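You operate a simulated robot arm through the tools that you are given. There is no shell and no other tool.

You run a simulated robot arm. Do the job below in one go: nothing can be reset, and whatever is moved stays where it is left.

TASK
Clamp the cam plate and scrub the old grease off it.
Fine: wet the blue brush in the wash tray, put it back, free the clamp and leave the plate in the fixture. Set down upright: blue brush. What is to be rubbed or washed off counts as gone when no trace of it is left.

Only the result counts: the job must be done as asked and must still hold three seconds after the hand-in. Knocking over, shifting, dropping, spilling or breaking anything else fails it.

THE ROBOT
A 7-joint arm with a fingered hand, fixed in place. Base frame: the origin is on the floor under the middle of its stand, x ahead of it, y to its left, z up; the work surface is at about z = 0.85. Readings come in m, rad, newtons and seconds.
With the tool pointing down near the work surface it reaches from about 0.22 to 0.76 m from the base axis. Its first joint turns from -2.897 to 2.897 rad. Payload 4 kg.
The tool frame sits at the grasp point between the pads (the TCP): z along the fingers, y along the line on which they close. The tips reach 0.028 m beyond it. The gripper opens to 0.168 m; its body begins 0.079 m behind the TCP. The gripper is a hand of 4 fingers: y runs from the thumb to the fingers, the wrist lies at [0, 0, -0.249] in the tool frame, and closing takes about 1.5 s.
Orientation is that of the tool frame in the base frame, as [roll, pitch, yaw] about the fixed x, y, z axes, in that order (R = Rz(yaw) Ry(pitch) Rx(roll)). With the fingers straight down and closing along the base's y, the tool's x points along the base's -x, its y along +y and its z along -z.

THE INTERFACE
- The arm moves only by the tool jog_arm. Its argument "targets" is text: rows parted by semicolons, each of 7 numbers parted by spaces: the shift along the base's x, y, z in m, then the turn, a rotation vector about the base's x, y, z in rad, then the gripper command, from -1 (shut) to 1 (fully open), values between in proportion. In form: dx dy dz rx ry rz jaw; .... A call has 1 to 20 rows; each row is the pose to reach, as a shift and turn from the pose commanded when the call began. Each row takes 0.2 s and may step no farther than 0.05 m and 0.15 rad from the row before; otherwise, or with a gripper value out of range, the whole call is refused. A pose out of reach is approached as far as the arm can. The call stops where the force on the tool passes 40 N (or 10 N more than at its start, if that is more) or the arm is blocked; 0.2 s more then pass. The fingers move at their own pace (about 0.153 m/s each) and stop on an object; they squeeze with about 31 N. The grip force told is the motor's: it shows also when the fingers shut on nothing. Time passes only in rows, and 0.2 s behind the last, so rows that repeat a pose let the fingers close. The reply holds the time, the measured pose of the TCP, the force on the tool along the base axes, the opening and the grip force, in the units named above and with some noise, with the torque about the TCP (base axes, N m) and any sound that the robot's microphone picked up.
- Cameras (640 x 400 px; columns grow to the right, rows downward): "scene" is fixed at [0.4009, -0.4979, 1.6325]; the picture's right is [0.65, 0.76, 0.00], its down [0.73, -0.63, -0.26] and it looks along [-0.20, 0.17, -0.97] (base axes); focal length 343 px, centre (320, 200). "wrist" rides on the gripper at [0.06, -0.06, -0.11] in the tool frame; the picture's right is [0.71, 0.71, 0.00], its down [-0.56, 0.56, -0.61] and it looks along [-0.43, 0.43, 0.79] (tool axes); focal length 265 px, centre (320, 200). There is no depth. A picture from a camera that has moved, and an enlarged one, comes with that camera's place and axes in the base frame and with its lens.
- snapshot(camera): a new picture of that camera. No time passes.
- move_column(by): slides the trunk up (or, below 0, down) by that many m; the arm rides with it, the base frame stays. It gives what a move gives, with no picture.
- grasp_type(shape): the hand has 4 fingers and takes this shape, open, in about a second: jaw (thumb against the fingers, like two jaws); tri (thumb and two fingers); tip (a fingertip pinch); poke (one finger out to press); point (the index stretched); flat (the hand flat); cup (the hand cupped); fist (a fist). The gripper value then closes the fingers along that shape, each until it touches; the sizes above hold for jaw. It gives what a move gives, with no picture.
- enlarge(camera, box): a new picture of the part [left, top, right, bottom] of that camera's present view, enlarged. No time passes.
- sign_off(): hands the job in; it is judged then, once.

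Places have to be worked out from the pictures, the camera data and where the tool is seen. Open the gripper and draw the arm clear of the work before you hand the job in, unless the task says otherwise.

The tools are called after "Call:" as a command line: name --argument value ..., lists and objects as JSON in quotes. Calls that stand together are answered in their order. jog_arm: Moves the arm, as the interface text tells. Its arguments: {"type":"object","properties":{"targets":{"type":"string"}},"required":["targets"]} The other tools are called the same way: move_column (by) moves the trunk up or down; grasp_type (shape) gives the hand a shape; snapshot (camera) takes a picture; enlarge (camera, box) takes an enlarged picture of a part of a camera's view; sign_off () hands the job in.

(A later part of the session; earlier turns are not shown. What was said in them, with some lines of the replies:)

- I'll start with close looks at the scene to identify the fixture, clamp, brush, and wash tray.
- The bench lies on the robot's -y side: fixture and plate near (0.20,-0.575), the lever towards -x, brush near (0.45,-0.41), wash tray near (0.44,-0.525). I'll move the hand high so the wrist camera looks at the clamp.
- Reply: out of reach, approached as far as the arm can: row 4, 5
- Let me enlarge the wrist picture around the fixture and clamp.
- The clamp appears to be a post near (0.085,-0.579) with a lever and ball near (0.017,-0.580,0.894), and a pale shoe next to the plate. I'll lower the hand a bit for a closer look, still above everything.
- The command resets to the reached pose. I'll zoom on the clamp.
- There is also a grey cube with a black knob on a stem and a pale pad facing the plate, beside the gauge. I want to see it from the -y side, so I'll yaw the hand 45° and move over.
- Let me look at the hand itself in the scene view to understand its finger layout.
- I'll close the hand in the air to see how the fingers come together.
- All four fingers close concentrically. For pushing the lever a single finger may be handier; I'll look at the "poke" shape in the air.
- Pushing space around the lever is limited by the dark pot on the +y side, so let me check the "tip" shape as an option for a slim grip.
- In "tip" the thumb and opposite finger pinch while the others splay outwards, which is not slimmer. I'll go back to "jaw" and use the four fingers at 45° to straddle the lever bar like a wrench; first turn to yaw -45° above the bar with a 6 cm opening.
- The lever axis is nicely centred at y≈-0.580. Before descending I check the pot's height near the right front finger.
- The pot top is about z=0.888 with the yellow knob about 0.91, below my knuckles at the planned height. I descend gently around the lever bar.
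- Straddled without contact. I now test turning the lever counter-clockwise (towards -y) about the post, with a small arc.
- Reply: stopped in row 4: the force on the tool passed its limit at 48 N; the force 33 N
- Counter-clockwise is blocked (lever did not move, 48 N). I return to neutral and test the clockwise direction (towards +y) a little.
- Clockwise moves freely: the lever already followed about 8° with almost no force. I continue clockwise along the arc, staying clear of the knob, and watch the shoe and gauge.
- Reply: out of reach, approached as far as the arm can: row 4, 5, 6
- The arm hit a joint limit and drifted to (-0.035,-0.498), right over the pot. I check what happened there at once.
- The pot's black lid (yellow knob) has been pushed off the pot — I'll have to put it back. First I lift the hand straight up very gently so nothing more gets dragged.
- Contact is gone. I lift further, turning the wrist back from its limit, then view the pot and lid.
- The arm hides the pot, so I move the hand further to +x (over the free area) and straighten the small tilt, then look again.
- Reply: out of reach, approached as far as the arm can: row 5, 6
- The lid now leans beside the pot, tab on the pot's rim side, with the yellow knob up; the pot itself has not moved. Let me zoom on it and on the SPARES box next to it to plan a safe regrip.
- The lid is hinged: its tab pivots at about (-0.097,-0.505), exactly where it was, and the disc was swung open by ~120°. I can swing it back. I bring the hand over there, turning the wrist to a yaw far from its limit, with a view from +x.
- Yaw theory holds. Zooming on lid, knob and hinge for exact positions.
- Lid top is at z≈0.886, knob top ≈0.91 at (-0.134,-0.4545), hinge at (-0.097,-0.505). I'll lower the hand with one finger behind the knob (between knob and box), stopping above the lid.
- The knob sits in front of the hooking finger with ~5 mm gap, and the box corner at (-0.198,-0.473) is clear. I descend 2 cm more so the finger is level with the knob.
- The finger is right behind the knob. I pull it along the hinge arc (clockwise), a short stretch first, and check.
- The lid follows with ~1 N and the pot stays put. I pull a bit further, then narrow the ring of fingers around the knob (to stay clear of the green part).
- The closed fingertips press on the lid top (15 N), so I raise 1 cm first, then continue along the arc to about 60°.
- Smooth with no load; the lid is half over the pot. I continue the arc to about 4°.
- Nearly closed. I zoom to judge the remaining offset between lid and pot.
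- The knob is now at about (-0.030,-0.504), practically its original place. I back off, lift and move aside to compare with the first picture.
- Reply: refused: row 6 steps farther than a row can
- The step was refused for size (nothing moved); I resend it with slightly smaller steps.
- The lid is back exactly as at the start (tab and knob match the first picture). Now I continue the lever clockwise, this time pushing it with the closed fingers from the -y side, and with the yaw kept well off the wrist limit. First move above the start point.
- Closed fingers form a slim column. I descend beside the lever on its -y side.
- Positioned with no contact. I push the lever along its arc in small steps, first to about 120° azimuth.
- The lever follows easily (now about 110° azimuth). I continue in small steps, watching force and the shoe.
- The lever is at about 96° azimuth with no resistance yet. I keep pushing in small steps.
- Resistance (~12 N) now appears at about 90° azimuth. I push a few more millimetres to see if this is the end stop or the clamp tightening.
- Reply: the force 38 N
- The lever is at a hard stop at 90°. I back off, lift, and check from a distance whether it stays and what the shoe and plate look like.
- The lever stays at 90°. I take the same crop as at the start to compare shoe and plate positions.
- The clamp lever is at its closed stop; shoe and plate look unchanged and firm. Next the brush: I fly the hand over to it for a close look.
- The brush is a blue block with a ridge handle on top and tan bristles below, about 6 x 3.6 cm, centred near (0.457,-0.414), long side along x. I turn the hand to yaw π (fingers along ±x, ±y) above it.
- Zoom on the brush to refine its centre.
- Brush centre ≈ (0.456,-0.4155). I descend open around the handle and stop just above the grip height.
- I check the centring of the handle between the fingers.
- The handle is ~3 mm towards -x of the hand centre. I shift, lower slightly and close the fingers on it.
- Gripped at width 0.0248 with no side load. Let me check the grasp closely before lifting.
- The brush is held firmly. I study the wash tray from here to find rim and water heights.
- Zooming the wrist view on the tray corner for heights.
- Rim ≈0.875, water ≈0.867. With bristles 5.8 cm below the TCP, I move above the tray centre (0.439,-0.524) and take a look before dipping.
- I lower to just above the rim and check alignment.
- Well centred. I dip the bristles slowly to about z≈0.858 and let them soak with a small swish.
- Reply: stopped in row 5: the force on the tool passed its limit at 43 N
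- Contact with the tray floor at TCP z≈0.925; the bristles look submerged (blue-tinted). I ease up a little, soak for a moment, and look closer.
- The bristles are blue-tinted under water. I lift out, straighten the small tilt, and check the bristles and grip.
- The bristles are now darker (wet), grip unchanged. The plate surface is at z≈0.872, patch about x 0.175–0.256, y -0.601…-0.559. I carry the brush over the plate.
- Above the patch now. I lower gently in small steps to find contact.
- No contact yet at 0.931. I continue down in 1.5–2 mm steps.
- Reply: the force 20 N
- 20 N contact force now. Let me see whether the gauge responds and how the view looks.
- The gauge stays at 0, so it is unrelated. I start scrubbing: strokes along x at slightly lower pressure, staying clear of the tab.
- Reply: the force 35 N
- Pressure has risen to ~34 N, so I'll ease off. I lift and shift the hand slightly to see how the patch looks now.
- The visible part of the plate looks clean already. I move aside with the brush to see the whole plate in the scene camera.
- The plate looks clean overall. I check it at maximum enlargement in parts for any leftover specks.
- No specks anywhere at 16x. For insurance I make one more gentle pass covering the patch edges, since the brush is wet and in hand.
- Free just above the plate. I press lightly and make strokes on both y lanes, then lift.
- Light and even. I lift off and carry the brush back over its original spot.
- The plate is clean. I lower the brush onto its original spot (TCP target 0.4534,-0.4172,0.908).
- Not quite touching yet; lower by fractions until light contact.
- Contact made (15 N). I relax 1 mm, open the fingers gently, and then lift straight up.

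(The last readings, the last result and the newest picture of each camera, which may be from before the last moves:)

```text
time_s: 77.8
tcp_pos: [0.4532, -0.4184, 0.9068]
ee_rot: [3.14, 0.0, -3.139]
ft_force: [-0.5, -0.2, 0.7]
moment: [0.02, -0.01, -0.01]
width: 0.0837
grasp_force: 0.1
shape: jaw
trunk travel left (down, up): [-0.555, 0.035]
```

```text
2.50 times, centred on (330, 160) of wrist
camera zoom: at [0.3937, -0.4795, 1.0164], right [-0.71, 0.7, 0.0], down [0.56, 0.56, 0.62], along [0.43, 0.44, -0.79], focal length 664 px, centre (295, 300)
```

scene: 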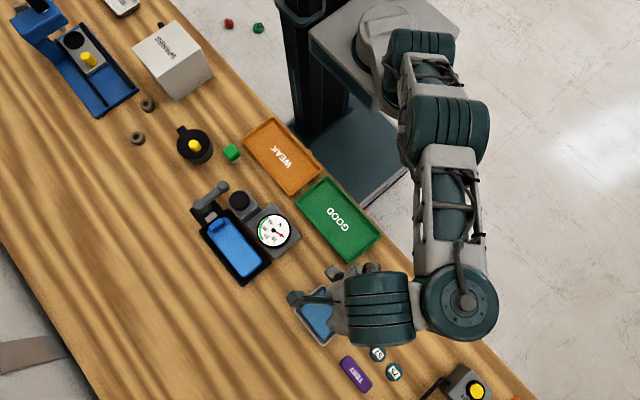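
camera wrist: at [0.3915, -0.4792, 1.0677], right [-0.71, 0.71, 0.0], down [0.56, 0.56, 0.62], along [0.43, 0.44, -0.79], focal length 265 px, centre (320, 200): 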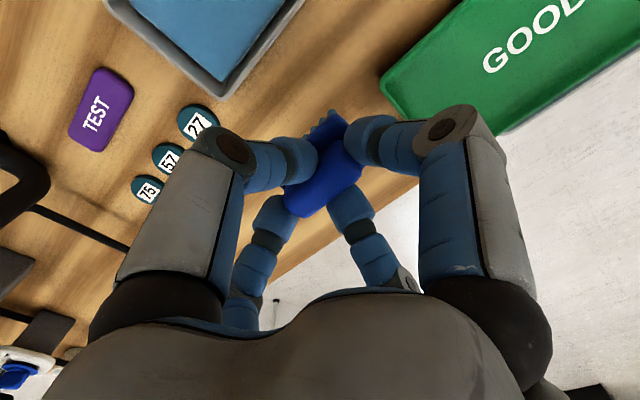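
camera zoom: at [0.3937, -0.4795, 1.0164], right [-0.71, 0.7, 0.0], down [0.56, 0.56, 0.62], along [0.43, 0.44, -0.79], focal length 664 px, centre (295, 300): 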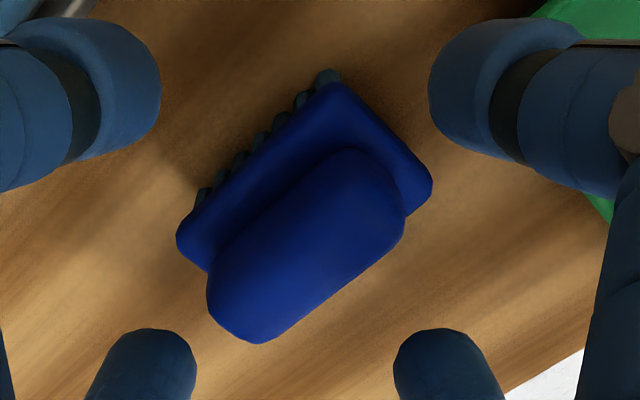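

The brush stands free and upright. I lift straight up and move away to compare its place with the start picture.

Call:
jog_arm --targets "0 0 0.03 0 0 0 0; 0 0 0.07 0 0 0 0; 0 0 0.11 0 0 0 0; -0.03 0 0.14 0 0 0.1 0; -0.07 -0.01 0.15 0 0 0.2 -0.3; -0.11 -0.03 0.15 0 0 0.3 -0.6; -0.15 -0.05 0.15 0 0 0.4 -1; -0.18 -0.07 0.15 0 0 0.5 -1; -0.21 -0.09 0.15 0 0 0.6 -1"

Call:
enlarge --camera "scene" --box '[280, 250, 440, 400]'

Call:
snapshot --camera "scene"

```text
time_s: 79.8
tcp_pos: [0.2429, -0.5098, 1.0559]
ee_rot: [3.137, -0.001, -2.535]
ft_force: [-0.5, -0.1, -0.1]
moment: [0.0, 0.0, 0.0]
width: 0.0002
grasp_force: 31.2
shape: jaw
trunk travel left (down, up): [-0.555, 0.035]
```

```text
2.67 times, centred on (360, 325) of scene
camera zoom: at [0.4009, -0.4979, 1.6325], right [0.65, 0.76, 0.0], down [0.73, -0.63, -0.26], along [-0.2, 0.17, -0.97], focal length 914 px, centre (213, -133)
```

zoom: 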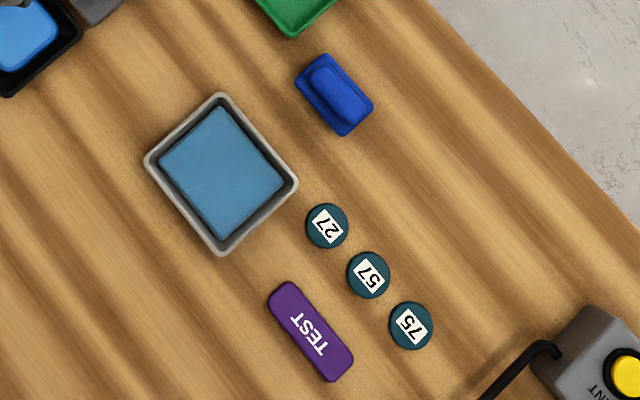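

```text
taken
```

scene: 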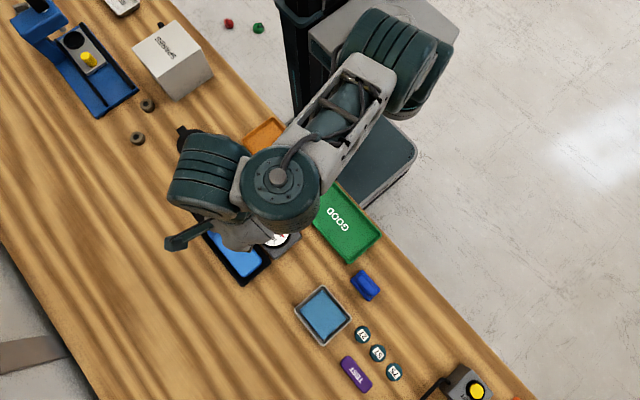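

The brush is back within ~3 mm of where it was, upright. Now I free the clamp: the lever must swing counter-clockwise from 90° back; I'll first hook it with one finger on its +x side (hand over the -x/-y side, fingers at 45°). Moving above that point.

Call:
jog_arm --targets "-0.04 -0.019 0 0 0 0.06 -0.4; -0.08 -0.038 0 0 0 0.12 0; -0.12 -0.057 0 0 0 0.179 0.19; -0.16 -0.076 0 0 0 0.179 0.19; -0.176 -0.0842 -0.02 0 0 0.179 0.19; -0.176 -0.0842 -0.05 0 0 0.179 0.19; -0.176 -0.0842 -0.08 0 0 0.179 0.19; -0.176 -0.0842 -0.1 0 0 0.179 0.19"

Call:
snapshot --camera "wrist"

Call:
enlarge --camera "scene" --box '[150, 150, 310, 270]'

```text
time_s: 81.6
tcp_pos: [0.0684, -0.5927, 0.9571]
ee_rot: [3.141, -0.003, -2.359]
ft_force: [-0.6, 0.6, -0.6]
moment: [0.04, -0.03, 0.0]
width: 0.0993
grasp_force: 0.1
shape: jaw
trunk travel left (down, up): [-0.555, 0.035]
```

```text
taken
camera wrist: at [0.0687, -0.679, 1.0668], right [-1.0, 0.0, 0.0], down [0.0, 0.79, 0.62], along [0.0, 0.62, -0.79], focal length 265 px, centre (320, 200)
```

wrist: 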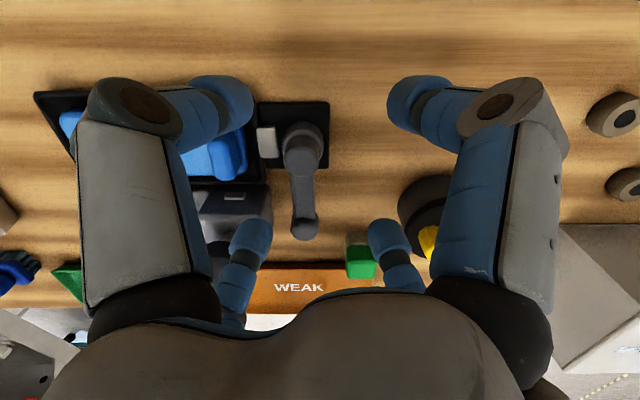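

```text
3.33 times, centred on (230, 210) of scene
camera zoom: at [0.4009, -0.4979, 1.6325], right [0.65, 0.76, 0.0], down [0.73, -0.63, -0.26], along [-0.2, 0.17, -0.97], focal length 1143 px, centre (620, 167)
```

zoom: 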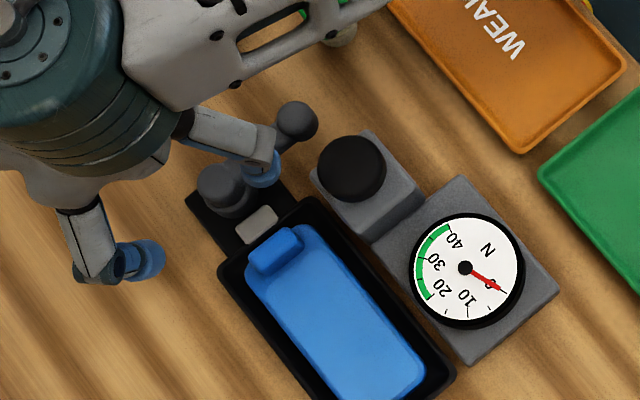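

The hooking finger is above the gap. I zoom to verify the gap between lever, cube and shoe before descending.

Call:
enlarge --camera "wrist" --box '[180, 80, 360, 260]'

Call:
enlarge --camera "scene" --box '[200, 170, 264, 210]'

```text
2.22 times, centred on (270, 170) of wrist
camera zoom: at [0.0687, -0.679, 1.0668], right [-1.0, 0.0, 0.0], down [0.0, 0.79, 0.62], along [0.0, 0.62, -0.79], focal length 590 px, centre (431, 267)
```

zoom: 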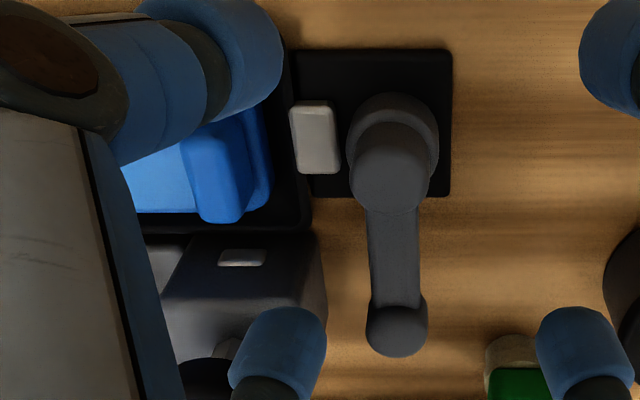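

```text
10.00 times, centred on (232, 190) of scene
camera zoom: at [0.4009, -0.4979, 1.6325], right [0.65, 0.76, 0.0], down [0.73, -0.63, -0.26], along [-0.2, 0.17, -0.97], focal length 3428 px, centre (1200, 300)
```

zoom: 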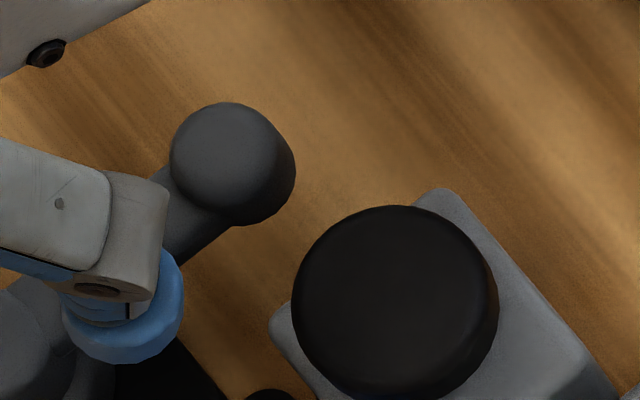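

The gap is adequate (finger will sit between bar edge x≈0.093 and cube x≈0.119, in front of the cube corner). I descend.

Call:
jog_arm --targets "-0.002 -0.001 -0.015 0 0 0 0.19; -0.002 -0.001 -0.03 0 0 0 0.19; -0.002 -0.001 -0.04 0 0 0 0.19; -0.002 -0.001 -0.048 0 0 0 0.19; -0.002 -0.001 -0.053 0 0 0 0.19"

Call:
enlarge --camera "wrist" --box '[160, 60, 380, 280]'

Call:
enlarge --camera "scene" --box '[180, 160, 270, 230]'

```text
time_s: 82.8
tcp_pos: [0.0664, -0.5916, 0.905]
ee_rot: [3.14, -0.001, -2.36]
ft_force: [-0.1, 0.1, -0.5]
moment: [-0.01, -0.03, -0.01]
width: 0.0993
grasp_force: 0.1
shape: jaw
trunk travel left (down, up): [-0.555, 0.035]
```

```text
1.82 times, centred on (270, 170) of wrist
camera zoom: at [0.067, -0.6787, 1.0128], right [-1.0, 0.0, 0.0], down [0.0, 0.79, 0.62], along [0.0, 0.62, -0.79], focal length 483 px, centre (411, 254)
```

zoom: 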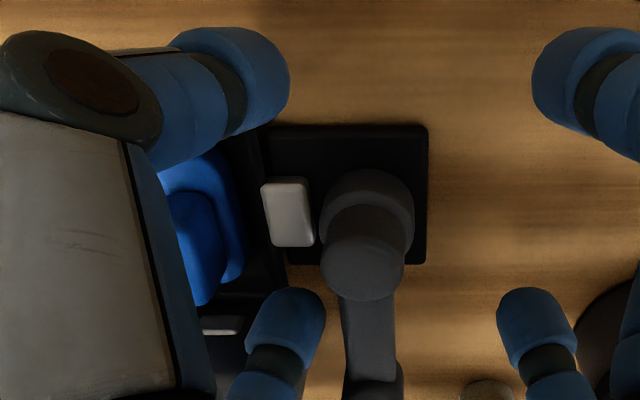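

```text
5.71 times, centred on (225, 195) of scene
camera zoom: at [0.4009, -0.4979, 1.6325], right [0.65, 0.76, 0.0], down [0.73, -0.63, -0.26], along [-0.2, 0.17, -0.97], focal length 1959 px, centre (863, 229)
```

zoom: 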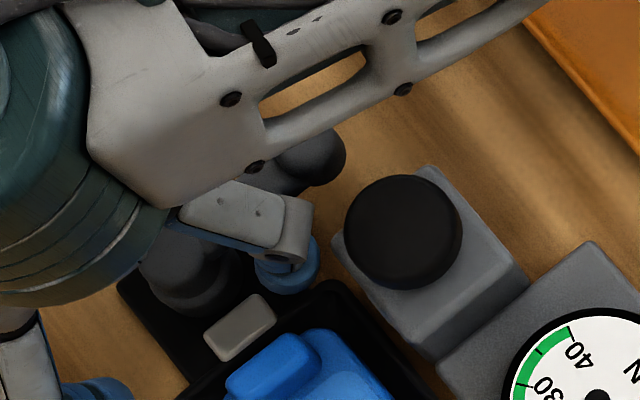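

The finger sits behind the lever with no contact. I pull it along the arc (counter-clockwise) with a slight hand rotation, first to about 120°.

Call:
jog_arm --targets "-0.0045 0.0002 0 0 0 0 0.19; -0.006 0.0004 0 0 0 0.035 0.19; -0.0075 0.0007 0 0 0 0.07 0.19; -0.0094 0.0007 0 0 0 0.1 0.19; -0.0109 0.0001 0 0 0 0.14 0.19; -0.0128 -0.0004 0 0 0 0.17 0.19; -0.0149 -0.0009 0 0 0 0.2 0.19"

Call:
enlarge --camera "wrist" --box '[160, 60, 480, 280]'

Call:
enlarge --camera "scene" --box '[150, 130, 270, 230]'

```text
time_s: 84.4
tcp_pos: [0.0516, -0.5938, 0.9043]
ee_rot: [3.139, 0.0, -2.159]
ft_force: [3.3, -0.3, 0.2]
moment: [0.0, -0.05, -0.17]
width: 0.1
grasp_force: 0.1
shape: jaw
trunk travel left (down, up): [-0.555, 0.035]
```

```text
1.82 times, centred on (320, 170) of wrist
camera zoom: at [0.0694, -0.6779, 1.0128], right [-0.98, -0.2, 0.0], down [-0.15, 0.77, 0.62], along [-0.12, 0.6, -0.79], focal length 483 px, centre (320, 254)
```

zoom: 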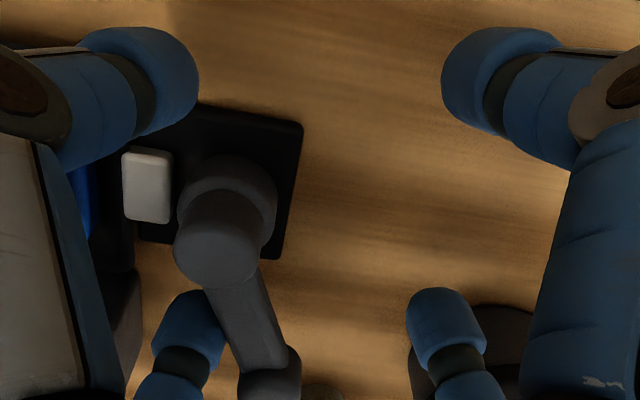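

```text
4.00 times, centred on (210, 180) of scene
camera zoom: at [0.4009, -0.4979, 1.6325], right [0.65, 0.76, 0.0], down [0.73, -0.63, -0.26], along [-0.2, 0.17, -0.97], focal length 1371 px, centre (760, 280)
```

zoom: 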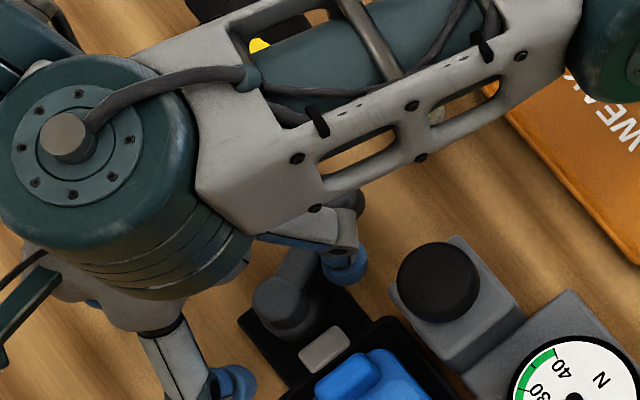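

The lever follows with ~3 N. I continue the pull along the arc to about 155°.

Call:
jog_arm --targets "-0.0002 -0.0032 0 0 0 0.1 0.19; 0.0009 -0.0054 0 0 0 0.17 0.19; 0.002 -0.0076 0 0 0 0.24 0.19; 0.0032 -0.0097 0 0 0 0.31 0.19; 0.0044 -0.0118 0 0 0 0.38 0.19; 0.0056 -0.014 0 0 0 0.45 0.19; 0.0067 -0.0161 0 0 0 0.52 0.19"

Call:
snapshot --camera "wrist"

Call:
enlarge --camera "scene" --box '[150, 130, 270, 230]'

```text
time_s: 86.0
tcp_pos: [0.0574, -0.6102, 0.9048]
ee_rot: [3.14, 0.001, -1.641]
ft_force: [2.8, 1.1, -1.0]
moment: [0.01, -0.04, -0.14]
width: 0.1003
grasp_force: 0.0
shape: jaw
trunk travel left (down, up): [-0.555, 0.035]
```

```text
taken
camera wrist: at [0.1147, -0.6752, 1.0138], right [-0.75, -0.66, 0.0], down [-0.52, 0.59, 0.62], along [-0.41, 0.46, -0.79], focal length 265 px, centre (320, 200)
```

wrist: 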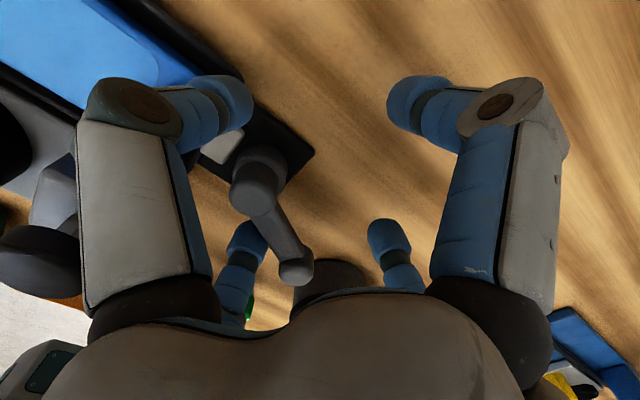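

```text
4.00 times, centred on (210, 180) of scene
camera zoom: at [0.4009, -0.4979, 1.6325], right [0.65, 0.76, 0.0], down [0.73, -0.63, -0.26], along [-0.2, 0.17, -0.97], focal length 1371 px, centre (760, 280)
```

zoom: 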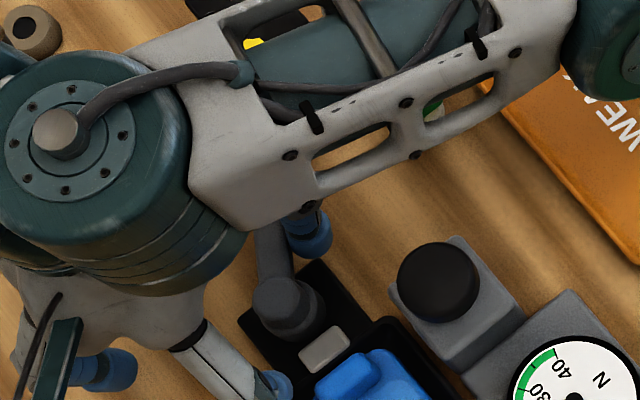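

About 152° now. I pull the rest of the way to 180° without further rotation.

Call:
jog_arm --targets "-0.0028 -0.0021 0 0 0 0 0.19; -0.0057 -0.0043 0 0 0 0 0.19; -0.0082 -0.0068 0 0 0 0 0.19; -0.0107 -0.0094 0 0 0 0 0.19; -0.0128 -0.0123 0 0 0 0 0.19; -0.0133 -0.0145 0 0 0 0 0.19"

Call:
snapshot --camera "wrist"

Call:
enlarge --camera "scene" --box '[150, 130, 270, 230]'

```text
time_s: 87.4
tcp_pos: [0.0433, -0.6236, 0.9068]
ee_rot: [3.14, 0.001, -1.64]
ft_force: [0.6, 2.3, -2.4]
moment: [-0.03, 0.01, -0.01]
width: 0.1011
grasp_force: 0.1
shape: jaw
trunk travel left (down, up): [-0.555, 0.035]
```

```text
taken
camera wrist: at [0.1012, -0.6894, 1.0143], right [-0.75, -0.66, 0.0], down [-0.52, 0.6, 0.62], along [-0.41, 0.46, -0.79], focal length 265 px, centre (320, 200)
```

wrist: 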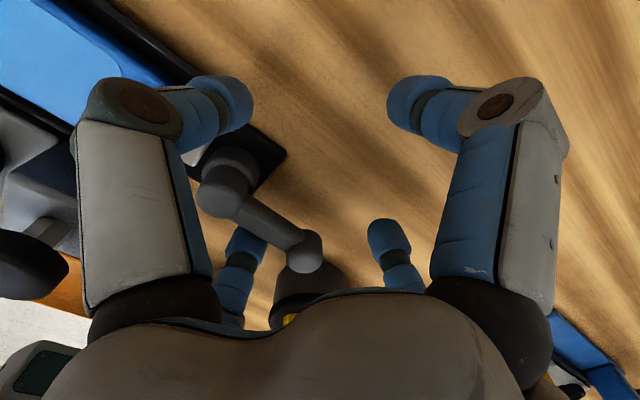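

```text
4.00 times, centred on (210, 180) of scene
camera zoom: at [0.4009, -0.4979, 1.6325], right [0.65, 0.76, 0.0], down [0.73, -0.63, -0.26], along [-0.2, 0.17, -0.97], focal length 1371 px, centre (760, 280)
```

zoom: 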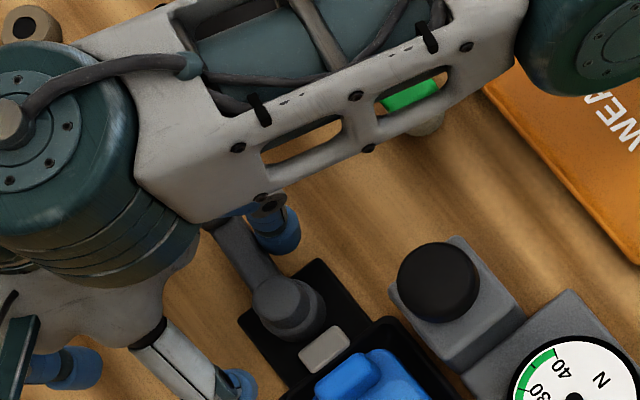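

Nearly at 180°. I push a few millimetres more to make sure it reaches the open stop.

Call:
jog_arm --targets "0 -0.0025 0 0 0 0 0.19; 0 -0.005 0 0 0 0 0.19"

Call:
enlarge --camera "scene" --box '[150, 130, 270, 230]'

```text
time_s: 88.0
tcp_pos: [0.0444, -0.63, 0.9048]
ee_rot: [3.14, 0.0, -1.641]
ft_force: [0.3, 4.2, -0.4]
moment: [0.08, 0.03, -0.03]
width: 0.1014
grasp_force: 0.1
shape: jaw
trunk travel left (down, up): [-0.555, 0.035]
```

```text
4.00 times, centred on (210, 180) of scene
camera zoom: at [0.4009, -0.4979, 1.6325], right [0.65, 0.76, 0.0], down [0.73, -0.63, -0.26], along [-0.2, 0.17, -0.97], focal length 1371 px, centre (760, 280)
```

zoom: 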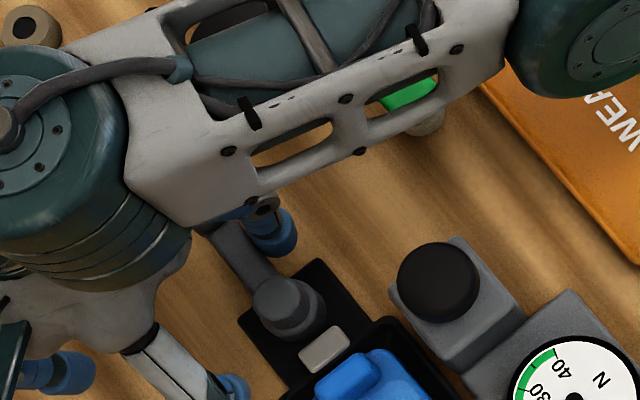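

Very close to the original direction; one more small nudge to feel the stop.

Call:
jog_arm --targets "0 -0.002 0 0 0 0 0.19; 0 -0.004 0 0 0 0 0.19"

```text
time_s: 88.6
tcp_pos: [0.0445, -0.6326, 0.9045]
ee_rot: [3.14, 0.001, -1.643]
ft_force: [-0.9, 6.0, 0.4]
moment: [0.1, 0.03, 0.05]
width: 0.1028
grasp_force: 0.1
shape: jaw
trunk travel left (down, up): [-0.555, 0.035]
```

Force keeps rising slightly with finger flex — it's at the stop. I back off, lift out and view the lever.

Call:
jog_arm --targets "0 0.005 0 0 0 0 0.19; 0 0.012 0 0 0 0 0.19; 0 0.012 0.03 0 0 0 0.19; 0 0.012 0.07 0 0 0 0.19; 0 0.012 0.11 0 0 0 0.19; 0.04 0.02 0.14 0 0 0 0; 0.08 0.03 0.15 0 0 0 0; 0.12 0.05 0.15 0 0 0 0; 0.16 0.07 0.15 0 0 0 0; 0.2 0.09 0.15 0 0 0 0; 0.24 0.11 0.15 0 0 0 0; 0.28 0.13 0.15 0 0 0 0"

Call:
enlarge --camera "scene" --box '[160, 160, 320, 300]'

Call:
snapshot --camera "scene"

```text
refused: row 6 steps farther than a row can; nothing moved
```

```text
2.86 times, centred on (240, 230) of scene
camera zoom: at [0.4009, -0.4979, 1.6325], right [0.65, 0.76, 0.0], down [0.73, -0.63, -0.26], along [-0.2, 0.17, -0.97], focal length 980 px, centre (549, 114)
```

zoom: 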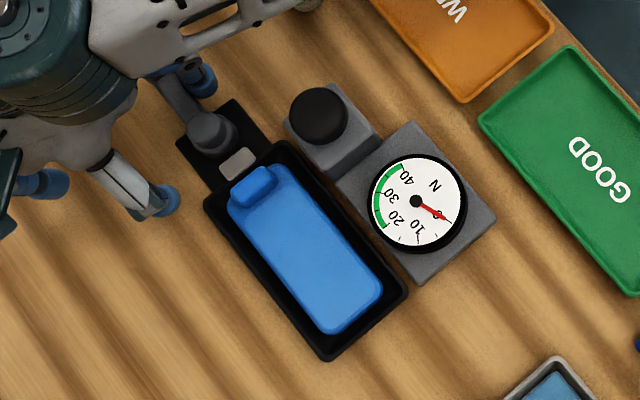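

```text
taken
```

scene: 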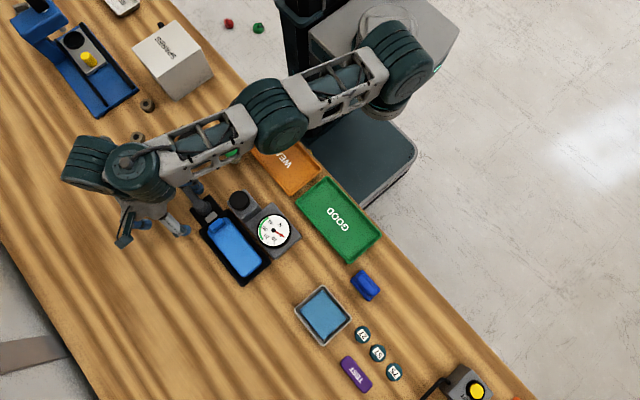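

One row was too long; I resend with smaller steps.

Call:
jog_arm --targets "0 0.005 0 0 0 0 0.19; 0 0.012 0 0 0 0 0.19; 0 0.012 0.03 0 0 0 0.19; 0 0.012 0.07 0 0 0 0.19; 0 0.012 0.11 0 0 0 0.19; 0.02 0.015 0.14 0 0 0 0; 0.06 0.03 0.15 0 0 0 0; 0.1 0.05 0.15 0 0 0 0; 0.14 0.07 0.15 0 0 0 0; 0.18 0.09 0.15 0 0 0 0; 0.22 0.11 0.15 0 0 0 0; 0.26 0.13 0.15 0 0 0 0; 0.3 0.15 0.15 0 0 0 0"

Call:
enlarge --camera "scene" --box '[160, 160, 320, 300]'

Call:
snapshot --camera "scene"

Call:
enlarge --camera "scene" --box '[0, 0, 240, 170]'

```text
time_s: 91.4
tcp_pos: [0.3466, -0.4828, 1.0561]
ee_rot: [3.138, -0.001, -1.639]
ft_force: [0.4, 0.3, 0.1]
moment: [0.0, -0.04, 0.03]
width: 0.0845
grasp_force: 0.0
shape: jaw
trunk travel left (down, up): [-0.555, 0.035]
```

```text
2.86 times, centred on (240, 230) of scene
camera zoom: at [0.4009, -0.4979, 1.6325], right [0.65, 0.76, 0.0], down [0.73, -0.63, -0.26], along [-0.2, 0.17, -0.97], focal length 980 px, centre (549, 114)
```

zoom: 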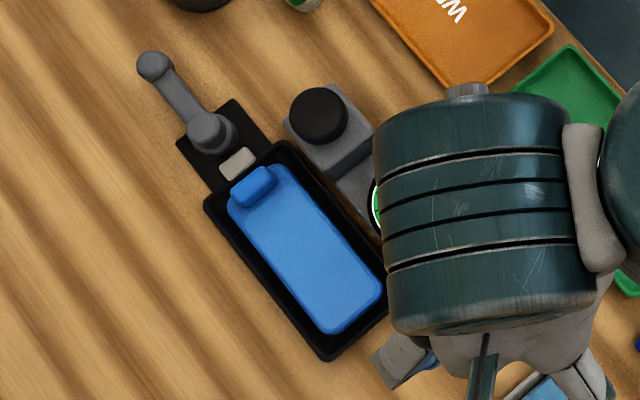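

```text
taken
```

scene: 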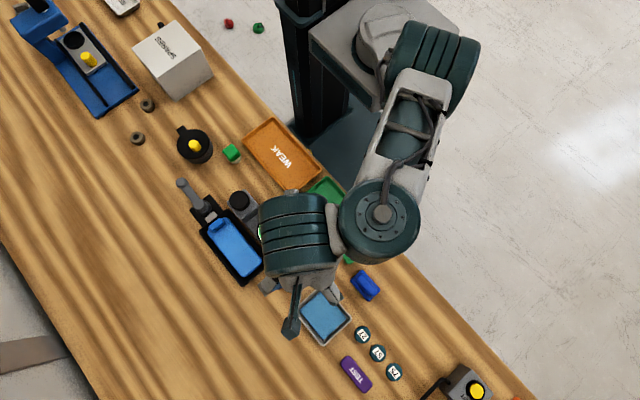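

```text
2.35 times, centred on (120, 85) of scene
camera zoom: at [0.4009, -0.4979, 1.6325], right [0.65, 0.76, 0.0], down [0.73, -0.63, -0.26], along [-0.2, 0.17, -0.97], focal length 807 px, centre (791, 471)
```

zoom: 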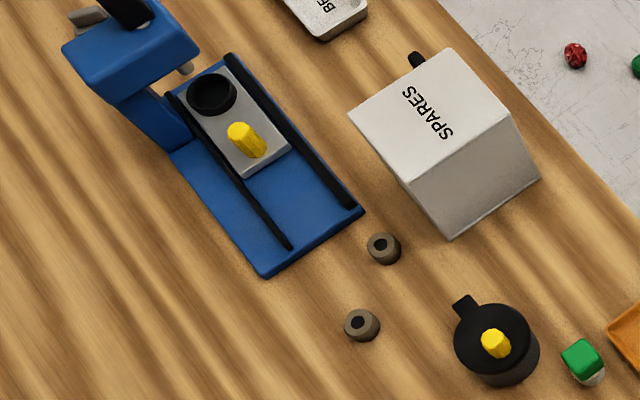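

Everything checks: lever back at its exact open position, plate clean in the fixture, lid, parts and trays as at the start, brush upright in place. I open the gripper fully and draw the arm clear to its starting height.

Call:
jog_arm --targets "-0.03 0.005 0.03 0 0 0 0.5; -0.07 0.01 0.05 0 0 -0.1 1; -0.115 0.015 0.06 0 0 -0.24 1; -0.16 0.02 0.065 0 0 -0.38 1; -0.205 0.025 0.065 0 0 -0.52 1; -0.25 0.025 0.065 0 0 -0.66 1; -0.295 0.026 0.065 0 0 -0.8 1; -0.34 0.026 0.065 0 0 -0.94 1; -0.346 0.026 0.065 0 0 -0.94 1; -0.346 0.026 0.065 0 0 -0.94 1"

Call:
snapshot --camera "scene"

Call:
enlarge --camera "scene" --box '[190, 200, 290, 290]'

Call:
enlarge --camera "scene" --box '[280, 250, 440, 400]'

```text
time_s: 93.6
tcp_pos: [-0.0009, -0.4574, 1.1182]
ee_rot: [3.139, 0.0, -2.58]
ft_force: [0.7, 0.8, 0.6]
moment: [-0.02, -0.03, 0.02]
width: 0.1679
grasp_force: 0.0
shape: jaw
trunk travel left (down, up): [-0.555, 0.035]
```

```text
taken
```

scene: 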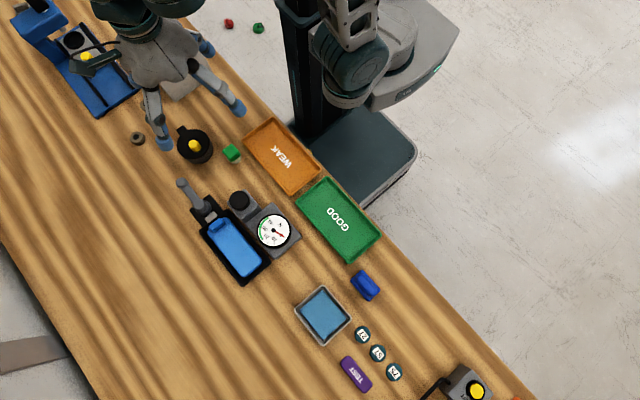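

```text
4.44 times, centred on (240, 245) of scene
camera zoom: at [0.4009, -0.4979, 1.6325], right [0.65, 0.76, 0.0], down [0.73, -0.63, -0.26], along [-0.2, 0.17, -0.97], focal length 1524 px, centre (676, 0)
```

zoom: 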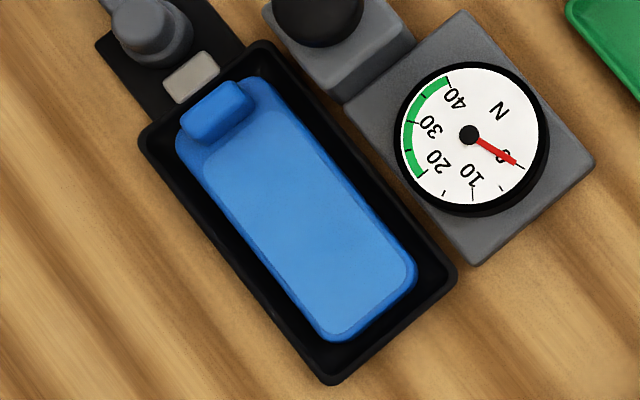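

```text
2.67 times, centred on (360, 325) of scene
camera zoom: at [0.4009, -0.4979, 1.6325], right [0.65, 0.76, 0.0], down [0.73, -0.63, -0.26], along [-0.2, 0.17, -0.97], focal length 914 px, centre (213, -133)
```

zoom: 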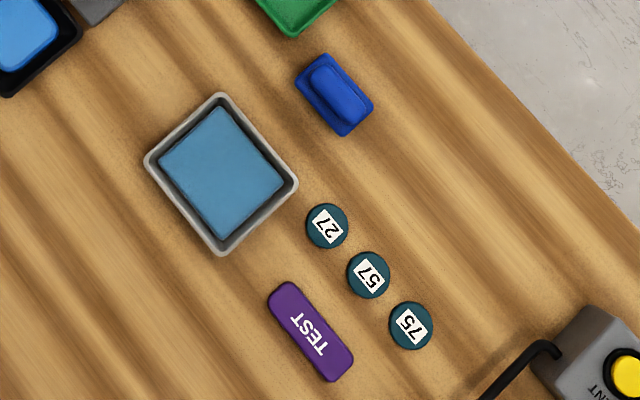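

Final state confirmed: plate clean and still in the open fixture, lever freed, brush upright back in place, gripper open and arm clear. I hand the job in.

Call:
sign_off

```text
The job is handed in.
```

I've handed the job in: the plate is scrubbed clean, the clamp is free again and the plate is still in the fixture. I don't have the result of the judging.

- **Clamp:** I swung the lever to its end stop before scrubbing, and it stayed there. Nothing on the clamp visibly pressed against the plate, but the plate held still under the brush. Afterwards I swung the lever back to where it started.
- **Brush and scrubbing:** I wetted the brush in the wash tray and scrubbed the plate. No specks showed under the closest zoom, and I then made one more light pass. The brush stands upright about 3 mm from its original spot.
- **Mishap:** While I was first turning the lever, the arm hit a joint limit and drifted over the small black pot. That swung its hinged lid open. I swung the lid back, and lid and pot match the first picture.
- **Everything else:** The other items look unmoved in the last pictures. The gripper is open and the arm is clear.
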